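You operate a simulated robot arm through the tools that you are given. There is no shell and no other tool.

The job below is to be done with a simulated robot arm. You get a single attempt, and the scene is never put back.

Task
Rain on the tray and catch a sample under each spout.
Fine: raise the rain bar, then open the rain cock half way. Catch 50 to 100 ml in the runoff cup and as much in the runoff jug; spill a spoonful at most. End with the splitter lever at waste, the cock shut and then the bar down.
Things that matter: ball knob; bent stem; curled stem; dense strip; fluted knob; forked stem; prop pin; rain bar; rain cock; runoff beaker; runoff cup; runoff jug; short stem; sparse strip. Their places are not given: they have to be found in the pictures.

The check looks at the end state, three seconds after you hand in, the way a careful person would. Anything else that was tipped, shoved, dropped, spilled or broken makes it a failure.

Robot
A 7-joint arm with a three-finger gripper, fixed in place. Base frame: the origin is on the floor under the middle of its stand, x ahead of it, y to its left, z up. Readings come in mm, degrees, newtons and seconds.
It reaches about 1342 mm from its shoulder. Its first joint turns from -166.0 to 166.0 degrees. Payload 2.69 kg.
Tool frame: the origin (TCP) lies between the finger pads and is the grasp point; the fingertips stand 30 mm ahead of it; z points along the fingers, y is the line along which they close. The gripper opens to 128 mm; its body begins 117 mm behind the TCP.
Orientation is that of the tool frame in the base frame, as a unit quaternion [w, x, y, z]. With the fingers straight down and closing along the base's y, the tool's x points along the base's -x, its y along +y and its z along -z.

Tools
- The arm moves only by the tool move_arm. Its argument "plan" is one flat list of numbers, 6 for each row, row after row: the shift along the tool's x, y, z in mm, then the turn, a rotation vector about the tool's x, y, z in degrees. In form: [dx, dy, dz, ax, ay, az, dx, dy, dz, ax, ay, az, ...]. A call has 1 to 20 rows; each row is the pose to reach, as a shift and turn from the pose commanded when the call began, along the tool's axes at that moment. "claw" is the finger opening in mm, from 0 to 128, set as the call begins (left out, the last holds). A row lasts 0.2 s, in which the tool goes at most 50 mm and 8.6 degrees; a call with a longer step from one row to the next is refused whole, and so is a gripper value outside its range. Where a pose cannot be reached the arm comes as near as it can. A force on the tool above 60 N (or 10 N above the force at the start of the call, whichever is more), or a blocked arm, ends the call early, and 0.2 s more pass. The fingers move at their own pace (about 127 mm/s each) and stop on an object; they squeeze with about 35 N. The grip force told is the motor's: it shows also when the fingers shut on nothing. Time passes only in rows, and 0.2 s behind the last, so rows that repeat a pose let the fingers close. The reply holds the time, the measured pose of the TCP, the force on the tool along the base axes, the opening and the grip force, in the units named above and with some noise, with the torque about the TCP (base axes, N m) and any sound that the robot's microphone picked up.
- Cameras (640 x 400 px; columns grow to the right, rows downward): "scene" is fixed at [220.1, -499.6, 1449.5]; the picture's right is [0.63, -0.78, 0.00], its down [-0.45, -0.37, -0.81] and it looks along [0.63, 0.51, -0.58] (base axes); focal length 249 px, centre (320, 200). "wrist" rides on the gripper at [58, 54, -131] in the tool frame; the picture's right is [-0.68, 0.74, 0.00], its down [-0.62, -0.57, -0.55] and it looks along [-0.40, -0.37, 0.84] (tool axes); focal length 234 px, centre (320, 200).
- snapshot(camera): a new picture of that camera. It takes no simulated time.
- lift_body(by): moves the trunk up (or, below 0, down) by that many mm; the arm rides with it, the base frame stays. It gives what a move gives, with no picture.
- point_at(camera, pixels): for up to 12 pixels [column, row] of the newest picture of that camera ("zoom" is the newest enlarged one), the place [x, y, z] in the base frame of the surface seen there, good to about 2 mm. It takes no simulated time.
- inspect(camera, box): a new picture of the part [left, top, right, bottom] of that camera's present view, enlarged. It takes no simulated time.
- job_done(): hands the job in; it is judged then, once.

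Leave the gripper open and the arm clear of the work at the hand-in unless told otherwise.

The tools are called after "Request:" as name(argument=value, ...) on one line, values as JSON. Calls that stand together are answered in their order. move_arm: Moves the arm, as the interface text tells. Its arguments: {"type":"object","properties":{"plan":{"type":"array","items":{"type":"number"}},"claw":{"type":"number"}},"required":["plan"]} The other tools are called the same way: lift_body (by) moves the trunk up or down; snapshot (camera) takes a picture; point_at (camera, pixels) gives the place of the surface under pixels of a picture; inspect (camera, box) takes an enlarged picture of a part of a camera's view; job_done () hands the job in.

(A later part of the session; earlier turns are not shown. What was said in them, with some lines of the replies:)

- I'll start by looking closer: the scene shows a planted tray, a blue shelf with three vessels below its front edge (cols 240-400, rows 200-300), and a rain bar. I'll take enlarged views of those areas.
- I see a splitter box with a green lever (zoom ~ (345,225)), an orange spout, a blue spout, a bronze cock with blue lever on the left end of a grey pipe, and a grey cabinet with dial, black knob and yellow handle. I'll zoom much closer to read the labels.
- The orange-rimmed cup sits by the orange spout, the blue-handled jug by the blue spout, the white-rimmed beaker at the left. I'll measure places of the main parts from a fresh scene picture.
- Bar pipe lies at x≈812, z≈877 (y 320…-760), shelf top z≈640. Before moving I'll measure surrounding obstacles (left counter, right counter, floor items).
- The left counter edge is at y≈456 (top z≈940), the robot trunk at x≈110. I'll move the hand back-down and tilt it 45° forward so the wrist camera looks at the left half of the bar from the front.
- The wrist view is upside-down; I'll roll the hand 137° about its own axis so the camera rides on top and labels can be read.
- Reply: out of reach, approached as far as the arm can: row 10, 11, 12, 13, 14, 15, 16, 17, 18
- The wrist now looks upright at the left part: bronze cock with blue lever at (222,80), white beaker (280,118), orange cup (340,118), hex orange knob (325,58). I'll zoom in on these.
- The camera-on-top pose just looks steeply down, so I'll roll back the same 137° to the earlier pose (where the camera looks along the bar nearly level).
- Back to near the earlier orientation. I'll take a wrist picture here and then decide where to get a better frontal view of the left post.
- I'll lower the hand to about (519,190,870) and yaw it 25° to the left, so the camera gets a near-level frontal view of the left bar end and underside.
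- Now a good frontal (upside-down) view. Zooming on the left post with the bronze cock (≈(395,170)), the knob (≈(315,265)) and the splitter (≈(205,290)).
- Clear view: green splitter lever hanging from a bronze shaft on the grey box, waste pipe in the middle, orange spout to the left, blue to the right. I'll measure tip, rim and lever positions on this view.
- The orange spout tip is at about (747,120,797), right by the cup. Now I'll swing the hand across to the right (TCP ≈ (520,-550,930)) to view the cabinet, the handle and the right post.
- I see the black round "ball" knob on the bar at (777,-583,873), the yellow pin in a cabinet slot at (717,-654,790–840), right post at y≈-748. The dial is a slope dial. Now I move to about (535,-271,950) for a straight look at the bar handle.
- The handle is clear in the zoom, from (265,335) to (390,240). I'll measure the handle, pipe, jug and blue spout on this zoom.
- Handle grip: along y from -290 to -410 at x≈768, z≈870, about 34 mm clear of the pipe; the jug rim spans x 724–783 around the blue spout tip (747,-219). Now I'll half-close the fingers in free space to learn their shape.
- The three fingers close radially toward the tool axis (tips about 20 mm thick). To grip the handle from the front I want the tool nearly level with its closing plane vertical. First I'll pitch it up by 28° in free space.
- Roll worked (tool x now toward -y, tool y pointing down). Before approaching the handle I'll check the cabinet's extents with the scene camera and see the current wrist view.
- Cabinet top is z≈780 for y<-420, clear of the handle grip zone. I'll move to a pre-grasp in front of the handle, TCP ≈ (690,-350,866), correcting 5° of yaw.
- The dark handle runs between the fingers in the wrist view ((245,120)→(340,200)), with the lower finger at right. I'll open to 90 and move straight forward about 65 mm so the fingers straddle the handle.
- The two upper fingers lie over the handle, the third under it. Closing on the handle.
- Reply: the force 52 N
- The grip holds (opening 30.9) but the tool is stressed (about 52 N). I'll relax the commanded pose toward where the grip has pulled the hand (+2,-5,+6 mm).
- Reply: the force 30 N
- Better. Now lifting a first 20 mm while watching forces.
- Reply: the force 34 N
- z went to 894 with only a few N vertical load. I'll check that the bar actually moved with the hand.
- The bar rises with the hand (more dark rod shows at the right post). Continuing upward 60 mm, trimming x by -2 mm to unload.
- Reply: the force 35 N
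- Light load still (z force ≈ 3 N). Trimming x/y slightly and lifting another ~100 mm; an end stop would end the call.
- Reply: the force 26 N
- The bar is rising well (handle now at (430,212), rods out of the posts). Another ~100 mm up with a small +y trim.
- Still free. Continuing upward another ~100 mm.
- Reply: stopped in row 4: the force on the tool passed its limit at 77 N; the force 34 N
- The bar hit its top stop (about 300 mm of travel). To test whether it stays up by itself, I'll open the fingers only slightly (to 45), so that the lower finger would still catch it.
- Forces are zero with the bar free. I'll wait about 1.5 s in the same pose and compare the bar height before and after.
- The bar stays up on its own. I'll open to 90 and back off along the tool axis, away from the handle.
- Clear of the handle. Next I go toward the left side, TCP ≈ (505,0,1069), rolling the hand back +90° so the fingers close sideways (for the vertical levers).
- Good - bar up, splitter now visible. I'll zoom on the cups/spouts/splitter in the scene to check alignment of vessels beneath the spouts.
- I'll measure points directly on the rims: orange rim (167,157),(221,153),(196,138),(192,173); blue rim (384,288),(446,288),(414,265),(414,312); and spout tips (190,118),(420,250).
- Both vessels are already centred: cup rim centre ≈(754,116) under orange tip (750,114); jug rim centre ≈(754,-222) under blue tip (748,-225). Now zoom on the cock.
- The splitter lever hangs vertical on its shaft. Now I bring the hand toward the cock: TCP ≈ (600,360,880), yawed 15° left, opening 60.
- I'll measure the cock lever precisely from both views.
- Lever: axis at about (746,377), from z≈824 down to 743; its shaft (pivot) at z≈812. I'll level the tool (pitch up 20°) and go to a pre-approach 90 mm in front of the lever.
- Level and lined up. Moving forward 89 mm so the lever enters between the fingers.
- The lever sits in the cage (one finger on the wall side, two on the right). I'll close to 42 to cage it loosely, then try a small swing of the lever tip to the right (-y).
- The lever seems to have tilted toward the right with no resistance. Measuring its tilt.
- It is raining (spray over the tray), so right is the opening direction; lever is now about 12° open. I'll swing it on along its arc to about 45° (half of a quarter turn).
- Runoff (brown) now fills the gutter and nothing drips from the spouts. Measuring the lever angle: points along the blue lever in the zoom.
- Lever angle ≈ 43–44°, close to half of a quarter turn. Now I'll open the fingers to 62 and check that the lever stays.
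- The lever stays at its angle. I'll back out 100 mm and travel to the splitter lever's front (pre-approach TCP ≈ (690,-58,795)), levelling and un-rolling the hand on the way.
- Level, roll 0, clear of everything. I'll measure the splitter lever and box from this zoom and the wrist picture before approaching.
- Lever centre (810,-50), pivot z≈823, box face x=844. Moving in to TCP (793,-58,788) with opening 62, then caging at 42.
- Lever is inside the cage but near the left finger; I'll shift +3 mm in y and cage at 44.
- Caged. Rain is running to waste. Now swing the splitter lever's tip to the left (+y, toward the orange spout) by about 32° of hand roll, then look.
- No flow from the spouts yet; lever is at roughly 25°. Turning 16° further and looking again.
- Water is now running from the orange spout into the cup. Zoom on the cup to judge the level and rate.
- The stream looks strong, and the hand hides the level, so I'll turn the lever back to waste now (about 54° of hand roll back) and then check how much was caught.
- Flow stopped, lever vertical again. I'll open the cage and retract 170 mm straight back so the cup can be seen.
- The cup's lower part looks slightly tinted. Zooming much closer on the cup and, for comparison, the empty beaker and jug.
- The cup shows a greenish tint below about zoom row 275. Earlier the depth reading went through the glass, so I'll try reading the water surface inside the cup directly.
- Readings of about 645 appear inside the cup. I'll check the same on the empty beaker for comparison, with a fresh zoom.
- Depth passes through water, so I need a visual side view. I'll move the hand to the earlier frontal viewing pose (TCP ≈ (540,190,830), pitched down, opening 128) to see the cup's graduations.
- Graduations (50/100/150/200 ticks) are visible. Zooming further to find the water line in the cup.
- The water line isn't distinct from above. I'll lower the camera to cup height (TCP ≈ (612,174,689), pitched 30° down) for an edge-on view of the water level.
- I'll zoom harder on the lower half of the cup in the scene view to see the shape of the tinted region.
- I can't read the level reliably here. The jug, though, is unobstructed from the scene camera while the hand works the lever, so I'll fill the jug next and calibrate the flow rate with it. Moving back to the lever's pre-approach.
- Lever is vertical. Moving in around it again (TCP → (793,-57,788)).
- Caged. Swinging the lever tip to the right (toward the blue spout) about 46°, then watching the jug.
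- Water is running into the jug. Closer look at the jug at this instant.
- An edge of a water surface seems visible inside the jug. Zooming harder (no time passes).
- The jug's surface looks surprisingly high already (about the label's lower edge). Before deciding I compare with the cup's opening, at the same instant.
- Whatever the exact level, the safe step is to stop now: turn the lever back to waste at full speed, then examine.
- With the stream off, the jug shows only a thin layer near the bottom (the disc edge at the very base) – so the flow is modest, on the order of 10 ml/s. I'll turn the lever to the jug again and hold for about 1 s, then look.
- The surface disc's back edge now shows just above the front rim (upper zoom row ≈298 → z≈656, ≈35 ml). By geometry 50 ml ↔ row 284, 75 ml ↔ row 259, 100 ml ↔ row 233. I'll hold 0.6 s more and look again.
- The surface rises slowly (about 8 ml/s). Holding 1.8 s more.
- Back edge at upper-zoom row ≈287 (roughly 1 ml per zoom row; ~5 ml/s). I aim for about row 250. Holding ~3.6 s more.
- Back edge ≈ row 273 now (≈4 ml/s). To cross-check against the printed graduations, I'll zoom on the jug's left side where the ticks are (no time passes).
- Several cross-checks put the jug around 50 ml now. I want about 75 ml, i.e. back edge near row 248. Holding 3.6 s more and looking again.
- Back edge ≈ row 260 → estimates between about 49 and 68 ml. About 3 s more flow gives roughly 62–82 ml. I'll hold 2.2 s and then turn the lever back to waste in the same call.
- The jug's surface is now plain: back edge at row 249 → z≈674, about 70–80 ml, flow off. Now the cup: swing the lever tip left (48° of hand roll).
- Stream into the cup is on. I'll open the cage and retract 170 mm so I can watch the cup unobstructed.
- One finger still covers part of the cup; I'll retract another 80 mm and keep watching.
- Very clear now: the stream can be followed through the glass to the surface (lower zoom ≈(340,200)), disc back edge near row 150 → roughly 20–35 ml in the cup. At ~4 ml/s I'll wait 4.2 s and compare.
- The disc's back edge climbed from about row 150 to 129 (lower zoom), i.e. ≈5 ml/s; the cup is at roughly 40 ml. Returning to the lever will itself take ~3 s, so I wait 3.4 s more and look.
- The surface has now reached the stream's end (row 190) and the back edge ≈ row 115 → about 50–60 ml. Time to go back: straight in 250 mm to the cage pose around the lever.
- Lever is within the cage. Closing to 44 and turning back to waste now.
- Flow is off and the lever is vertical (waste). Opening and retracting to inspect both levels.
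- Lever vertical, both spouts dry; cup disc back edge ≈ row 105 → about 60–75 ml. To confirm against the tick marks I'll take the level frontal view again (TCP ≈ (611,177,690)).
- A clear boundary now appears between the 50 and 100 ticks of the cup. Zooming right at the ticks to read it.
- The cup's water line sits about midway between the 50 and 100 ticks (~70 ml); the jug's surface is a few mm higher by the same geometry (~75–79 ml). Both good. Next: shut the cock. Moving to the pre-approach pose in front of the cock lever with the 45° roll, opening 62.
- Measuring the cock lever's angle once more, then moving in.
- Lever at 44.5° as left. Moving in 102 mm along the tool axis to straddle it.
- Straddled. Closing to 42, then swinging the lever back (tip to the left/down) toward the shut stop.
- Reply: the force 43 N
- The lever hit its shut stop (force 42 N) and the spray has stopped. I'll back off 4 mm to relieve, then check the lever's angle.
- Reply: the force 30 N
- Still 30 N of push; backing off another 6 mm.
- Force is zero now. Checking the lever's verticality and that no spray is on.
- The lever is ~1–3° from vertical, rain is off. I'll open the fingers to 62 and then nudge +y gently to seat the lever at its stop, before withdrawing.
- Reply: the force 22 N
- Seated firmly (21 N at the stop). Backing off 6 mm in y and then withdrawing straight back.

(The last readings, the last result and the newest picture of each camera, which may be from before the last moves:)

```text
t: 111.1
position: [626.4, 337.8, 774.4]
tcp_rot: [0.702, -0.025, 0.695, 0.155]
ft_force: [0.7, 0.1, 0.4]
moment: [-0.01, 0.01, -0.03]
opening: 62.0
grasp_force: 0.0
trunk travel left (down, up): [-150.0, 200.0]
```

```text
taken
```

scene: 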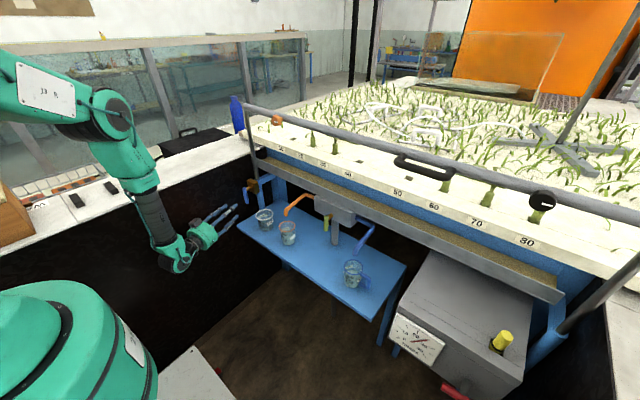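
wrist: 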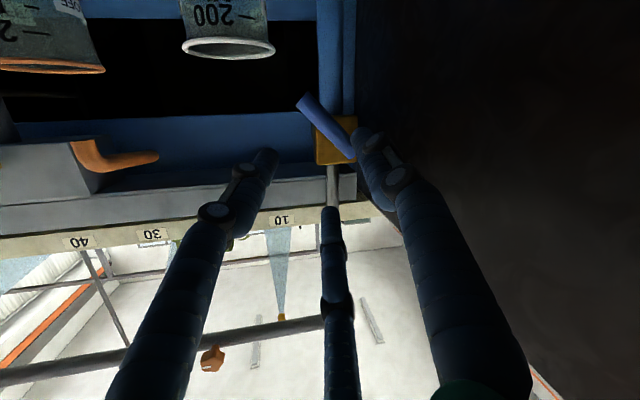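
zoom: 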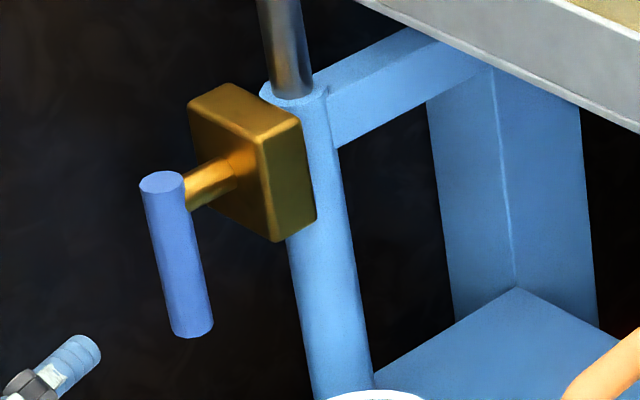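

The cock is exactly vertical (shut). Now the bar: one long travel back, up and across to the pre-grip pose in front of the raised handle (TCP ≈ (654,-352,1215)), rolling to the earlier handle-grip orientation.

Request:
move_arm(plan=[-35.8, -21.4, -20.6, -0.19, 1.57, -4.9, -71.6, -42.7, -41.1, -0.38, 3.14, -9.8, -107.4, -64.1, -61.7, -0.57, 4.7, -14.7, -143.2, -85.5, -82.3, -0.76, 6.27, -19.6, -179.1, -106.8, -102.8, -0.95, 7.84, -24.5, -214.9, -128.2, -123.4, -1.13, 9.4, -29.4, -250.7, -149.6, -144, -1.32, 11, -34.3, -286.5, -170.9, -164.5, -1.5, 12.5, -39.2, -322.3, -192.3, -185.1, -1.7, 14.1, -44.1, -346.1, -231.4, -179.8, -1.9, 15.7, -49.1, -369.8, -270.5, -174.4, -2.1, 17.2, -54, -393.6, -309.7, -169.1, -2.3, 18.8, -58.9, -417.3, -348.8, -163.7, -2.5, 20.4, -63.8, -441.1, -387.9, -158.4, -2.6, 22, -68.7, -464.9, -427, -153.1, -2.8, 23.5, -73.6, -488.6, -466.1, -147.7, -3, 25.1, -78.5, -512.4, -505.3, -142.4, -3.2, 26.7, -83.4, -536.1, -544.4, -137, -3.4, 28.2, -88.3, -559.9, -583.5, -131.7, -3.6, 29.8, -93.2, -559.9, -583.5, -131.7, -3.6, 29.8, -93.2], claw=90)

Request:
snapshot(camera="scene")

Request:
snapshot(camera="wrist")

```text
t: 115.3
position: [653.1, -354.0, 1215.8]
tcp_rot: [0.413, -0.571, 0.594, -0.389]
ft_force: [-0.2, -1.1, -0.7]
moment: [0.01, -0.03, 0.07]
opening: 90.2
grasp_force: 0.1
trunk travel left (down, up): [-150.0, 200.0]
```

```text
taken
```

scene: 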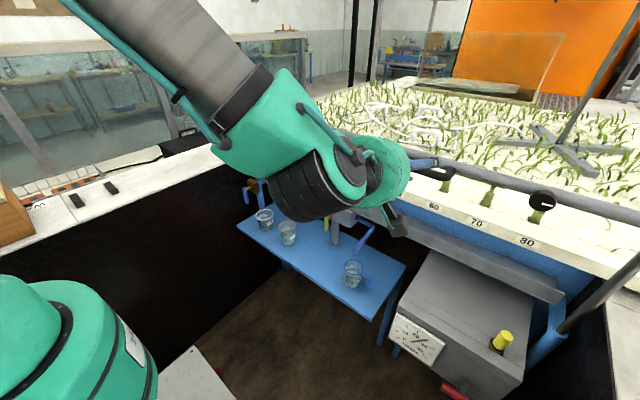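

```text
taken
```

wrist: 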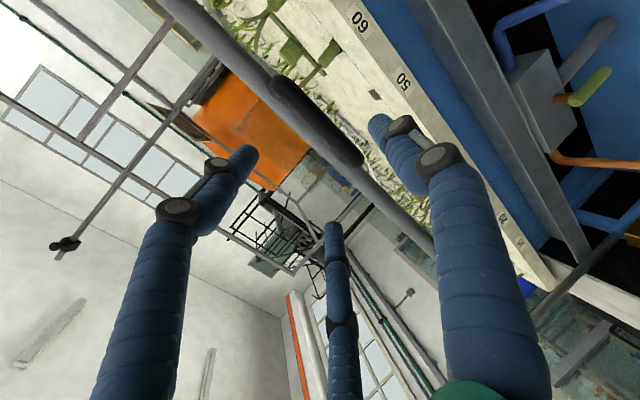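

The raised handle lies between the fingers in the wrist view. Moving in 110 mm along the tool axis.

Request:
move_arm(plan=[-0.5, 0, 28, 0, 0, 0, -1, 0, 56, 0, 0, 0, -1.5, 0.5, 84, 0, 0, 0, -2, 1, 110, 0, 0, 0, -2, 1, 110, 0, 0, 0])

Request:
inspect(camera="scene", box=[370, 120, 500, 230])

Request:
snapshot(camera="wrist")

```text
t: 116.5
position: [758.0, -349.0, 1175.2]
tcp_rot: [0.412, -0.571, 0.595, -0.388]
ft_force: [1.0, 0.5, 0.1]
moment: [-0.01, -0.01, -0.01]
opening: 89.8
grasp_force: 0.0
trunk travel left (down, up): [-150.0, 200.0]
```

```text
3.64 times, centred on (435, 175) of scene
```

zoom: 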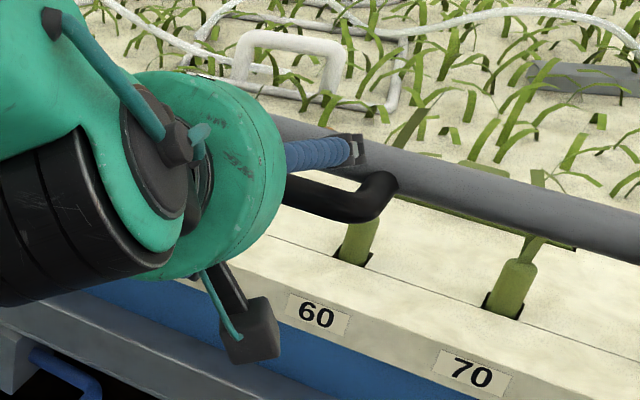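

```text
taken
```

wrist: 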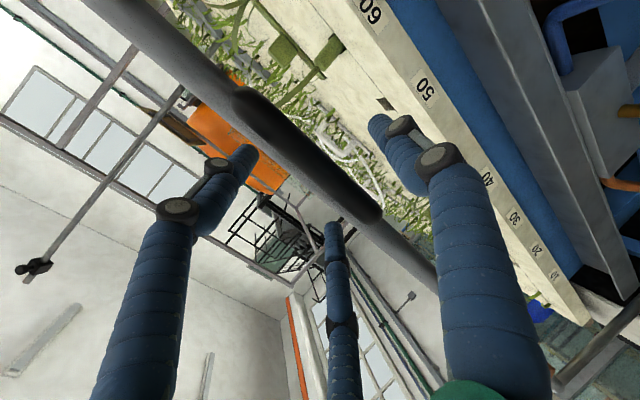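

Fingers straddle the handle. Closing.

Request:
move_arm(plan=[0, 0, 0, 0, 0, 0, 0, 0, 0, 0, 0, 0, 0, 0, 0, 0, 0, 0, 0, 0, 0, 0, 0, 0], claw=0)

```text
t: 117.5
position: [756.9, -347.5, 1174.3]
tcp_rot: [0.412, -0.572, 0.594, -0.388]
ft_force: [0.0, -0.3, -8.0]
moment: [-0.99, 0.14, 0.36]
opening: 31.3
grasp_force: 45.2
trunk travel left (down, up): [-150.0, 200.0]
```

Gripped with little load. Lowering the first 80 mm.

Request:
move_arm(plan=[0.8, 14.9, 5.8, 0, 0, 0, 1.6, 29.9, 11.5, 0, 0, 0, 2.4, 44.8, 17.3, 0, 0, 0, 3.2, 59.7, 23.1, 0, 0, 0, 4, 74.7, 28.8, 0, 0, 0, 4, 74.7, 28.8, 0, 0, 0])

```text
t: 118.9
position: [757.0, -347.2, 1095.2]
tcp_rot: [0.413, -0.571, 0.594, -0.388]
ft_force: [-4.0, -7.7, -2.7]
moment: [-1.46, 0.03, 0.32]
opening: 31.0
grasp_force: 44.9
trunk travel left (down, up): [-150.0, 200.0]
```

Smooth (forces under 10 N). Lowering another 112 mm.

Request:
move_arm(plan=[0.8, 14.9, 5.8, 0, 0, 0, 1.6, 29.9, 11.5, 0, 0, 0, 2.4, 44.8, 17.3, 0, 0, 0, 3.2, 59.7, 23.1, 0, 0, 0, 4, 74.7, 28.8, 0, 0, 0, 4.8, 89.6, 34.6, 0, 0, 0, 5.6, 104.5, 40.3, 0, 0, 0, 5.6, 104.5, 40.3, 0, 0, 0])

Request:
snapshot(camera="scene")

```text
t: 120.7
position: [757.4, -348.0, 979.9]
tcp_rot: [0.412, -0.571, 0.595, -0.388]
ft_force: [23.0, -2.1, -3.1]
moment: [-1.31, -0.22, 0.79]
opening: 31.1
grasp_force: 45.4
trunk travel left (down, up): [-150.0, 200.0]
```

```text
taken
```

scene: 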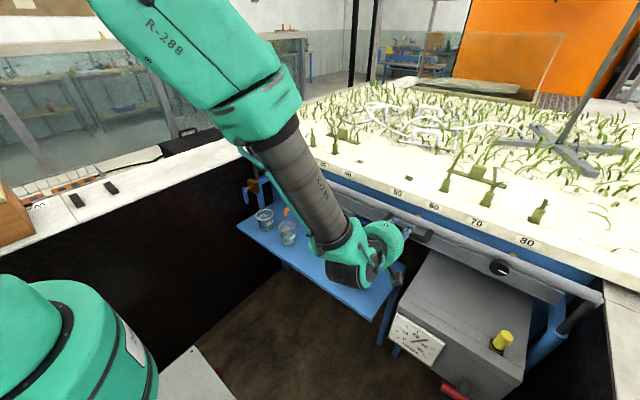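

z=980 now. Trimming x by +1.5 mm and lowering another 85 mm.

Request:
move_arm(plan=[0.8, 14.4, 7.2, 0, 0, 0, 1.6, 29.3, 12.9, 0, 0, 0, 2.4, 44.3, 18.7, 0, 0, 0, 3.2, 59.2, 24.5, 0, 0, 0, 4.2, 78.8, 32, 0, 0, 0, 4.2, 78.8, 32, 0, 0, 0])

```text
t: 122.1
position: [757.5, -347.8, 896.2]
tcp_rot: [0.412, -0.572, 0.593, -0.389]
ft_force: [15.6, 0.9, -3.1]
moment: [-1.2, -0.14, 0.64]
opening: 31.1
grasp_force: 44.7
trunk travel left (down, up): [-150.0, 200.0]
```

Nearly down (z=896). Slowly lowering the last ~22 mm.

Request:
move_arm(plan=[0.3, 4.5, 2.5, 0, 0, 0, 0.5, 9.2, 4.3, 0, 0, 0, 0.8, 13.8, 6.1, 0, 0, 0, 1, 17.5, 7.5, 0, 0, 0, 1.1, 20.3, 8.6, 0, 0, 0, 1.1, 20.3, 8.6, 0, 0, 0])

Request:
inspect(camera="scene", box=[440, 250, 600, 360])

```text
t: 123.5
position: [756.6, -348.2, 875.1]
tcp_rot: [0.412, -0.571, 0.594, -0.389]
ft_force: [-4.5, 3.9, 5.9]
moment: [-1.31, 0.02, 0.67]
opening: 30.9
grasp_force: 45.0
trunk travel left (down, up): [-150.0, 200.0]
```

```text
3.64 times, centred on (520, 305) of scene
```

zoom: 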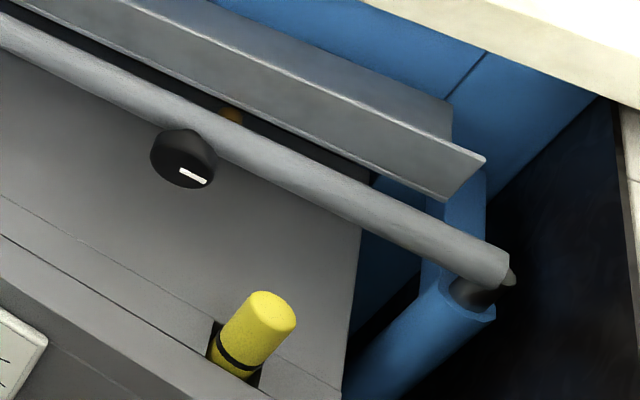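

Looks essentially down. Pressing gently a few mm more to reach the bottom stop, and measuring the bar height.

Request:
move_arm(plan=[0.1, 1.9, 0.7, 0, 0, 0, 0.2, 3.7, 1.4, 0, 0, 0, 0.2, 3.7, 1.4, 0, 0, 0])

Request:
snapshot(camera="scene")

Request:
point_at(camera="scene", pixels=[[482, 294], [570, 326], [262, 176], [540, 310], [500, 290]])

```text
t: 124.3
position: [758.3, -348.5, 874.7]
tcp_rot: [0.413, -0.57, 0.594, -0.39]
ft_force: [-30.8, 9.1, 36.4]
moment: [-1.58, -0.09, 0.53]
opening: 31.1
grasp_force: 45.3
trunk travel left (down, up): [-150.0, 200.0]
```

```text
taken
```

scene: 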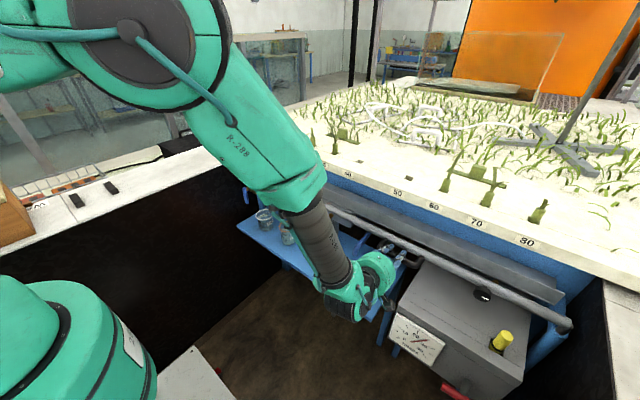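

```text
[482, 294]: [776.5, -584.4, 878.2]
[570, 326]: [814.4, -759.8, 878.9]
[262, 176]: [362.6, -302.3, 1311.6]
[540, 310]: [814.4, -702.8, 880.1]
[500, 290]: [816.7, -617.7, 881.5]
```

The bar is on its bottom stop (knob z 878, same as at the start). Relaxing 3.5 mm, then opening and backing off.

Request:
move_arm(plan=[-0.1, -1.9, -0.7, 0, 0, 0, -0.2, -3.4, -1.3, 0, 0, 0, -0.2, -3.4, -1.3, 0, 0, 0])

Request:
move_arm(plan=[0, 0, 0, 0, 0, 0, 0, 0, 0, 0, 0, 0, 0, 0, 0, 0, 0, 0], claw=90)

```text
t: 125.1
position: [758.2, -347.3, 874.5]
tcp_rot: [0.412, -0.571, 0.595, -0.388]
ft_force: [-15.5, -6.0, 11.4]
moment: [-1.82, 0.0, 0.08]
opening: 31.3
grasp_force: 45.5
trunk travel left (down, up): [-150.0, 200.0]
```

```text
t: 125.9
position: [759.2, -347.7, 874.7]
tcp_rot: [0.412, -0.571, 0.594, -0.389]
ft_force: [-0.3, -0.1, -0.3]
moment: [0.04, -0.02, 0.02]
opening: 89.9
grasp_force: 0.0
trunk travel left (down, up): [-150.0, 200.0]
```

Free of the handle. Backing straight out 120 mm.

Request:
move_arm(plan=[0, 0, -25, 0, 0, 0, 0, 0, -55, 0, 0, 0, 0, 0, -90, 0, 0, 0, 0, 0, -120, 0, 0, 0, 0, 0, -120, 0, 0, 0])

Request:
inspect(camera="scene", box=[320, 190, 600, 370])

```text
t: 127.1
position: [645.2, -350.2, 919.4]
tcp_rot: [0.411, -0.571, 0.594, -0.389]
ft_force: [0.0, 0.5, 1.1]
moment: [0.01, 0.02, -0.02]
opening: 90.0
grasp_force: 0.0
trunk travel left (down, up): [-150.0, 200.0]
```

```text
2.22 times, centred on (460, 280) of scene
```

zoom: 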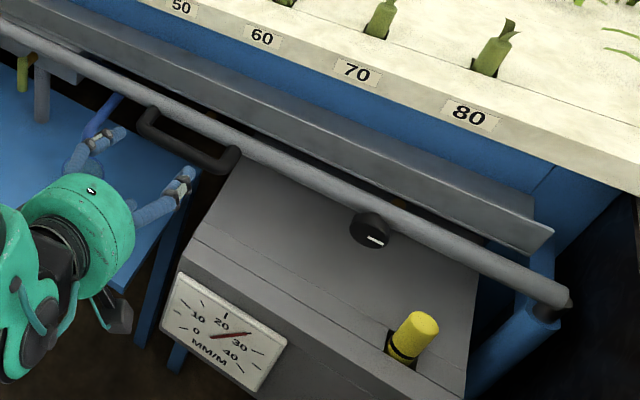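

The bar is down on its posts and the gutter has emptied. Moving the arm up and back, clear of the work, with the gripper open.

Request:
move_arm(plan=[-28.8, -16, -26.1, 0, 0, 0, -57.7, -32, -52.3, 0, 0, 0, -86.5, -48, -78.4, 0, 0, 0, -115.4, -64, -104.6, 0, 0, 0, -144.2, -80, -130.7, 0, 0, 0, -173, -96, -156.9, 0, 0, 0, -201.9, -112, -183, 0, 0, 0, -230.7, -128, -209.2, 0, 0, 0, -259.6, -144, -235.3, 0, 0, 0, -259.6, -144, -235.3, 0, 0, 0], claw=128)

Request:
snapshot(camera="scene")

Request:
inspect(camera="scene", box=[235, 170, 400, 300])

Request:
snapshot(camera="wrist")

```text
t: 129.3
position: [482.6, -101.1, 1145.9]
tcp_rot: [0.412, -0.571, 0.594, -0.389]
ft_force: [0.1, 0.8, 1.0]
moment: [-0.02, 0.01, -0.04]
opening: 128.2
grasp_force: 0.1
trunk travel left (down, up): [-150.0, 200.0]
```

```text
taken
```

scene: 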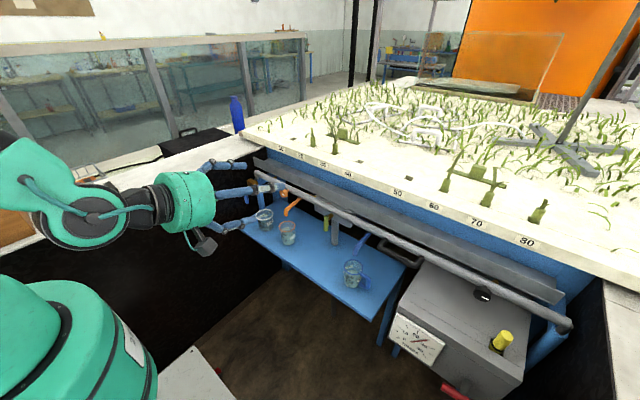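

```text
3.08 times, centred on (318, 235) of scene
```

zoom: 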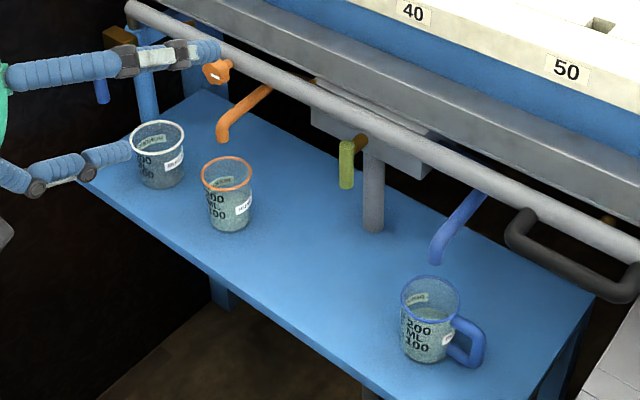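

```text
taken
```

wrist: 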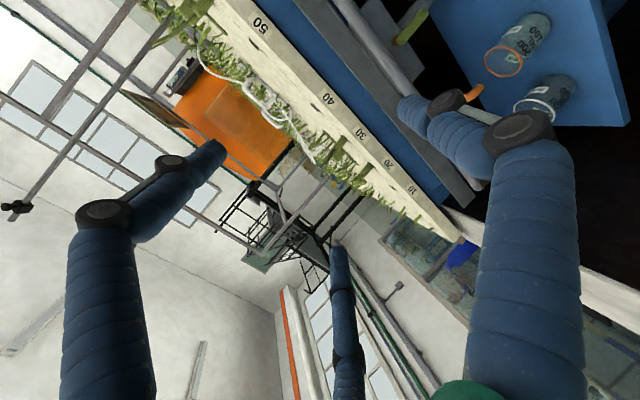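

Everything looks right: levers hang straight, bar down, no puddles. For certainty I'll check the jug's level at its ticks with a level frontal view (TCP ≈ (611,-163,688)).

Request:
move_arm(plan=[7.6, 34.4, 25.9, -1.8, -0.56, 7.1, 15.1, 68.7, 51.7, -3.65, -1.1, 14.2, 22.7, 103.1, 77.6, -5.5, -1.7, 21.3, 30.3, 137.5, 103.4, -7.3, -2.25, 28.4, 37.9, 171.9, 129.3, -9.1, -2.8, 35.5, 45.4, 206.2, 155.1, -11, -3.4, 42.5, 53, 240.6, 181, -12.8, -3.9, 49.6, 60.6, 275, 206.8, -14.6, -4.5, 56.7, 68.2, 309.4, 232.7, -16.4, -5.1, 63.8, 75.7, 343.7, 258.5, -18.3, -5.6, 70.9, 83.3, 378.1, 284.4, -20.1, -6.2, 78, 83.3, 378.1, 284.4, -20.1, -6.2, 78])

Request:
snapshot(camera="wrist")

```text
t: 131.9
position: [610.1, -164.8, 688.5]
tcp_rot: [0.494, -0.148, 0.852, 0.087]
ft_force: [0.7, 0.2, -0.9]
moment: [0.0, 0.01, 0.04]
opening: 128.1
grasp_force: 0.0
trunk travel left (down, up): [-150.0, 200.0]
```

```text
taken
```

wrist: 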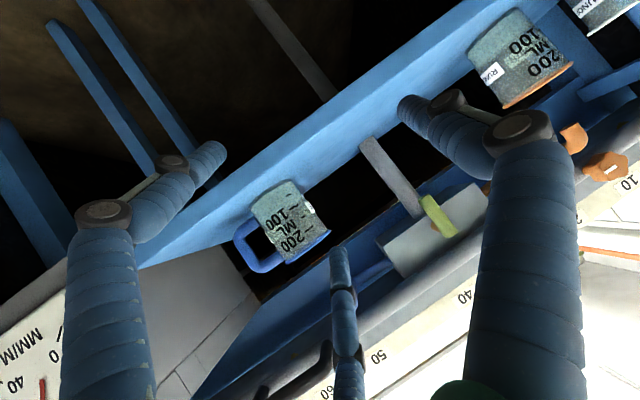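

Request:
inspect(camera="wrist", box=[245, 175, 335, 275])

Request:
inspect(camera="wrist", box=[276, 180, 316, 214])

Request:
inspect(camera="wrist", box=[465, 10, 575, 110])

```text
4.00 times, centred on (290, 225) of wrist
```

zoom: 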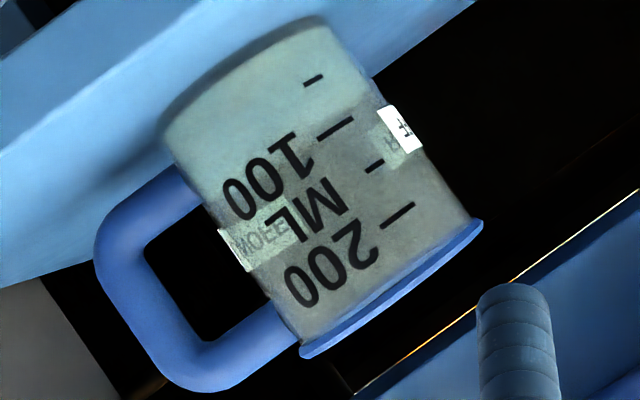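

```text
11.76 times, centred on (296, 197) of wrist
```

zoom: 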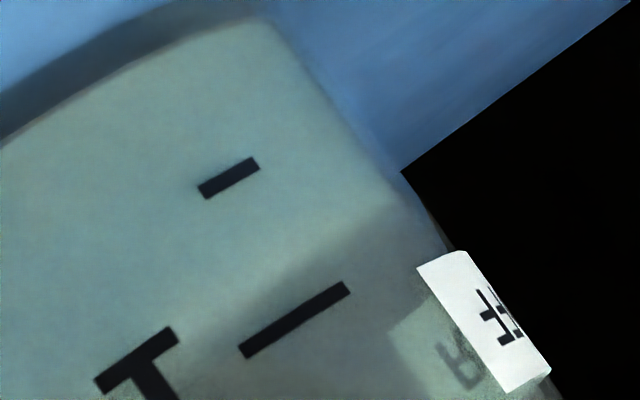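

```text
4.00 times, centred on (520, 60) of wrist
```

zoom: 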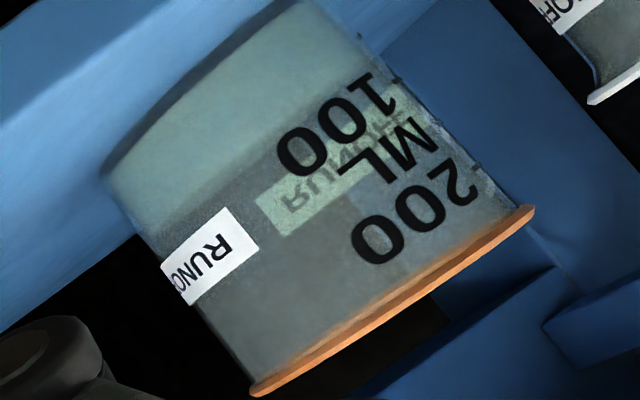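

The water bodies are well visible now. Zooming further on both water lines relative to the marks.

Request:
inspect(camera="wrist", box=[258, 186, 298, 221])

Request:
inspect(camera="wrist", box=[284, 186, 308, 206])

Request:
inspect(camera="wrist", box=[466, 20, 516, 65])

Request:
inspect(camera="wrist", box=[495, 12, 545, 55])

```text
11.43 times, centred on (278, 204) of wrist
```

zoom: 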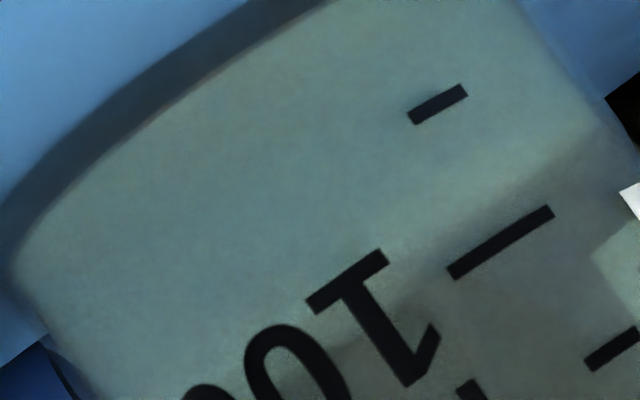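

```text
16.00 times, centred on (296, 196) of wrist
```

zoom: 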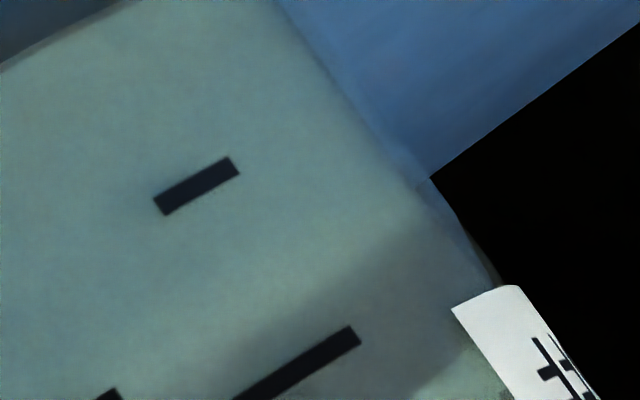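

```text
8.89 times, centred on (491, 42) of wrist
```

zoom: 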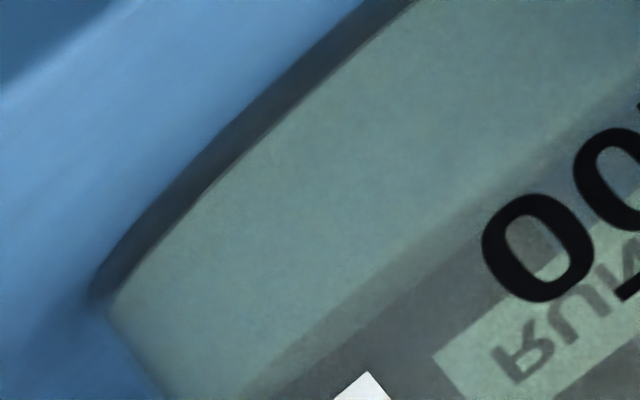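

```text
9.30 times, centred on (520, 34) of wrist
```

zoom: 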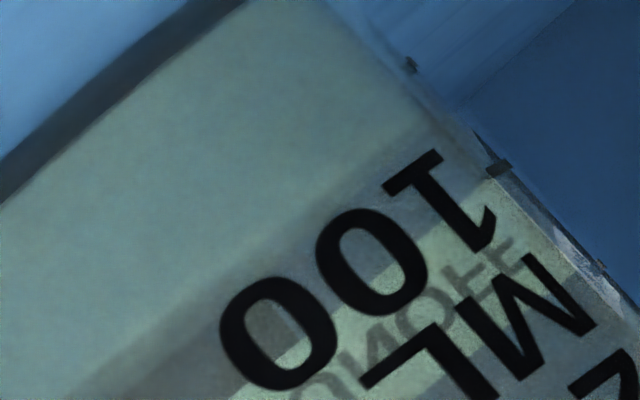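

Cup reads about 72–78 ml, jug about 77–85 ml against their marks – both inside 50–100. Levers and bar are as required. I'll move the arm up and back, clear of the work, gripper open.

Request:
move_arm(plan=[-31.8, 9.5, -28.7, 0, 0, 0, -63.6, 19.1, -57.4, 0, 0, 0, -95.5, 28.6, -86, 0, 0, 0, -127.3, 38.1, -114.7, 0, 0, 0, -159.1, 47.6, -143.4, 0, 0, 0, -190.9, 57.2, -172.1, 0, 0, 0, -222.7, 66.7, -200.8, 0, 0, 0, -254.5, 76.2, -229.5, 0, 0, 0, -286.4, 85.7, -258.1, 0, 0, 0, -318.2, 95.3, -286.8, 0, 0, 0, -350, 104.8, -315.5, 0, 0, 0, -350, 104.8, -315.5, 0, 0, 0])

Request:
snapshot(camera="scene")

Request:
inspect(camera="scene", box=[235, 160, 400, 300])

Request:
inspect(camera="scene", box=[380, 200, 620, 390])

```text
t: 134.5
position: [480.7, -97.9, 1151.2]
tcp_rot: [0.494, -0.148, 0.852, 0.085]
ft_force: [-0.5, 0.9, 0.5]
moment: [0.0, -0.02, -0.06]
opening: 128.0
grasp_force: 0.0
trunk travel left (down, up): [-150.0, 200.0]
```

```text
taken
```

scene: 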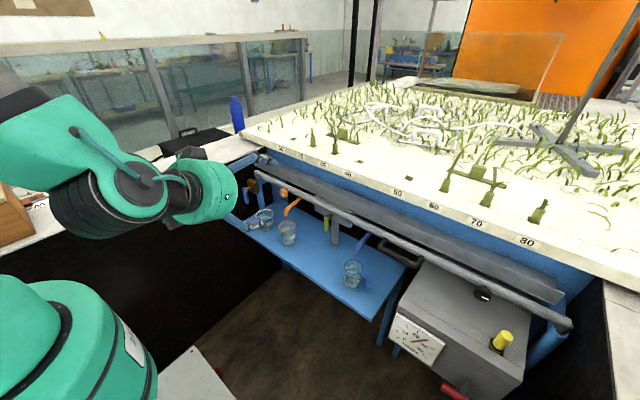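

```text
2.86 times, centred on (318, 230) of scene
```

zoom: 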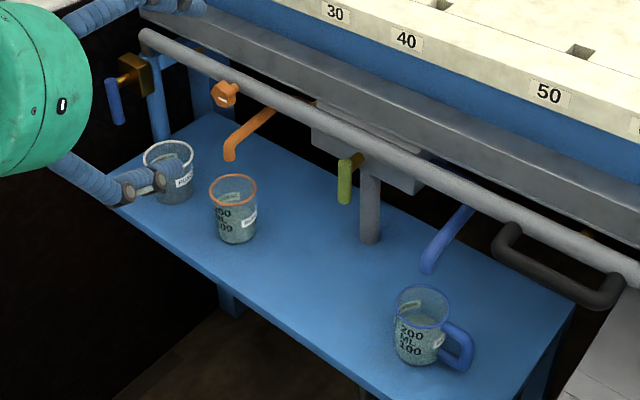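

```text
2.11 times, centred on (500, 295) of scene
```

zoom: 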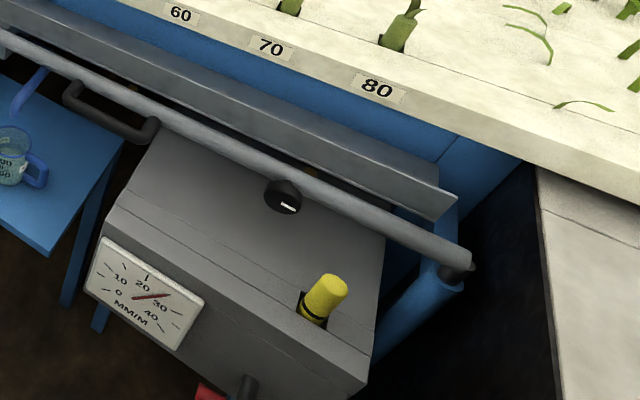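

The final check matches the task:
- **Bar:** down on its posts.
- **Cock:** lever hanging straight, so shut.
- **Splitter lever:** hanging straight at waste.
- **Samples:** the cup and jug both hold water between their 50 and 100 ml marks.
- **Everything else:** the beaker, knobs, pin and plants look untouched, and the shelf is dry.
- **Arm:** clear of the work, with the gripper open.

Handing in.

Request:
job_done()

```text
The job is handed in.
```

I've handed the job in, and my last look showed everything where you asked for it. The result of the check hasn't come back.

- **Samples:** the runoff cup holds about 75 ml and the runoff jug about 80 ml. I read both by eye against their marks, so allow roughly 10 ml either way.
- **Rain:** I raised the bar to its top stop, then opened the cock to about 45°. I took that as half way on a quarter turn and didn't test the full range.
- **End state:** I turned the splitter lever to waste, shut the cock against its stop, and then lowered the bar to its bottom stop.
- **Spills:** I saw no water on the shelf. The beaker, knobs, prop pin and plants look undisturbed.

The arm is clear of the work and the gripper is open.
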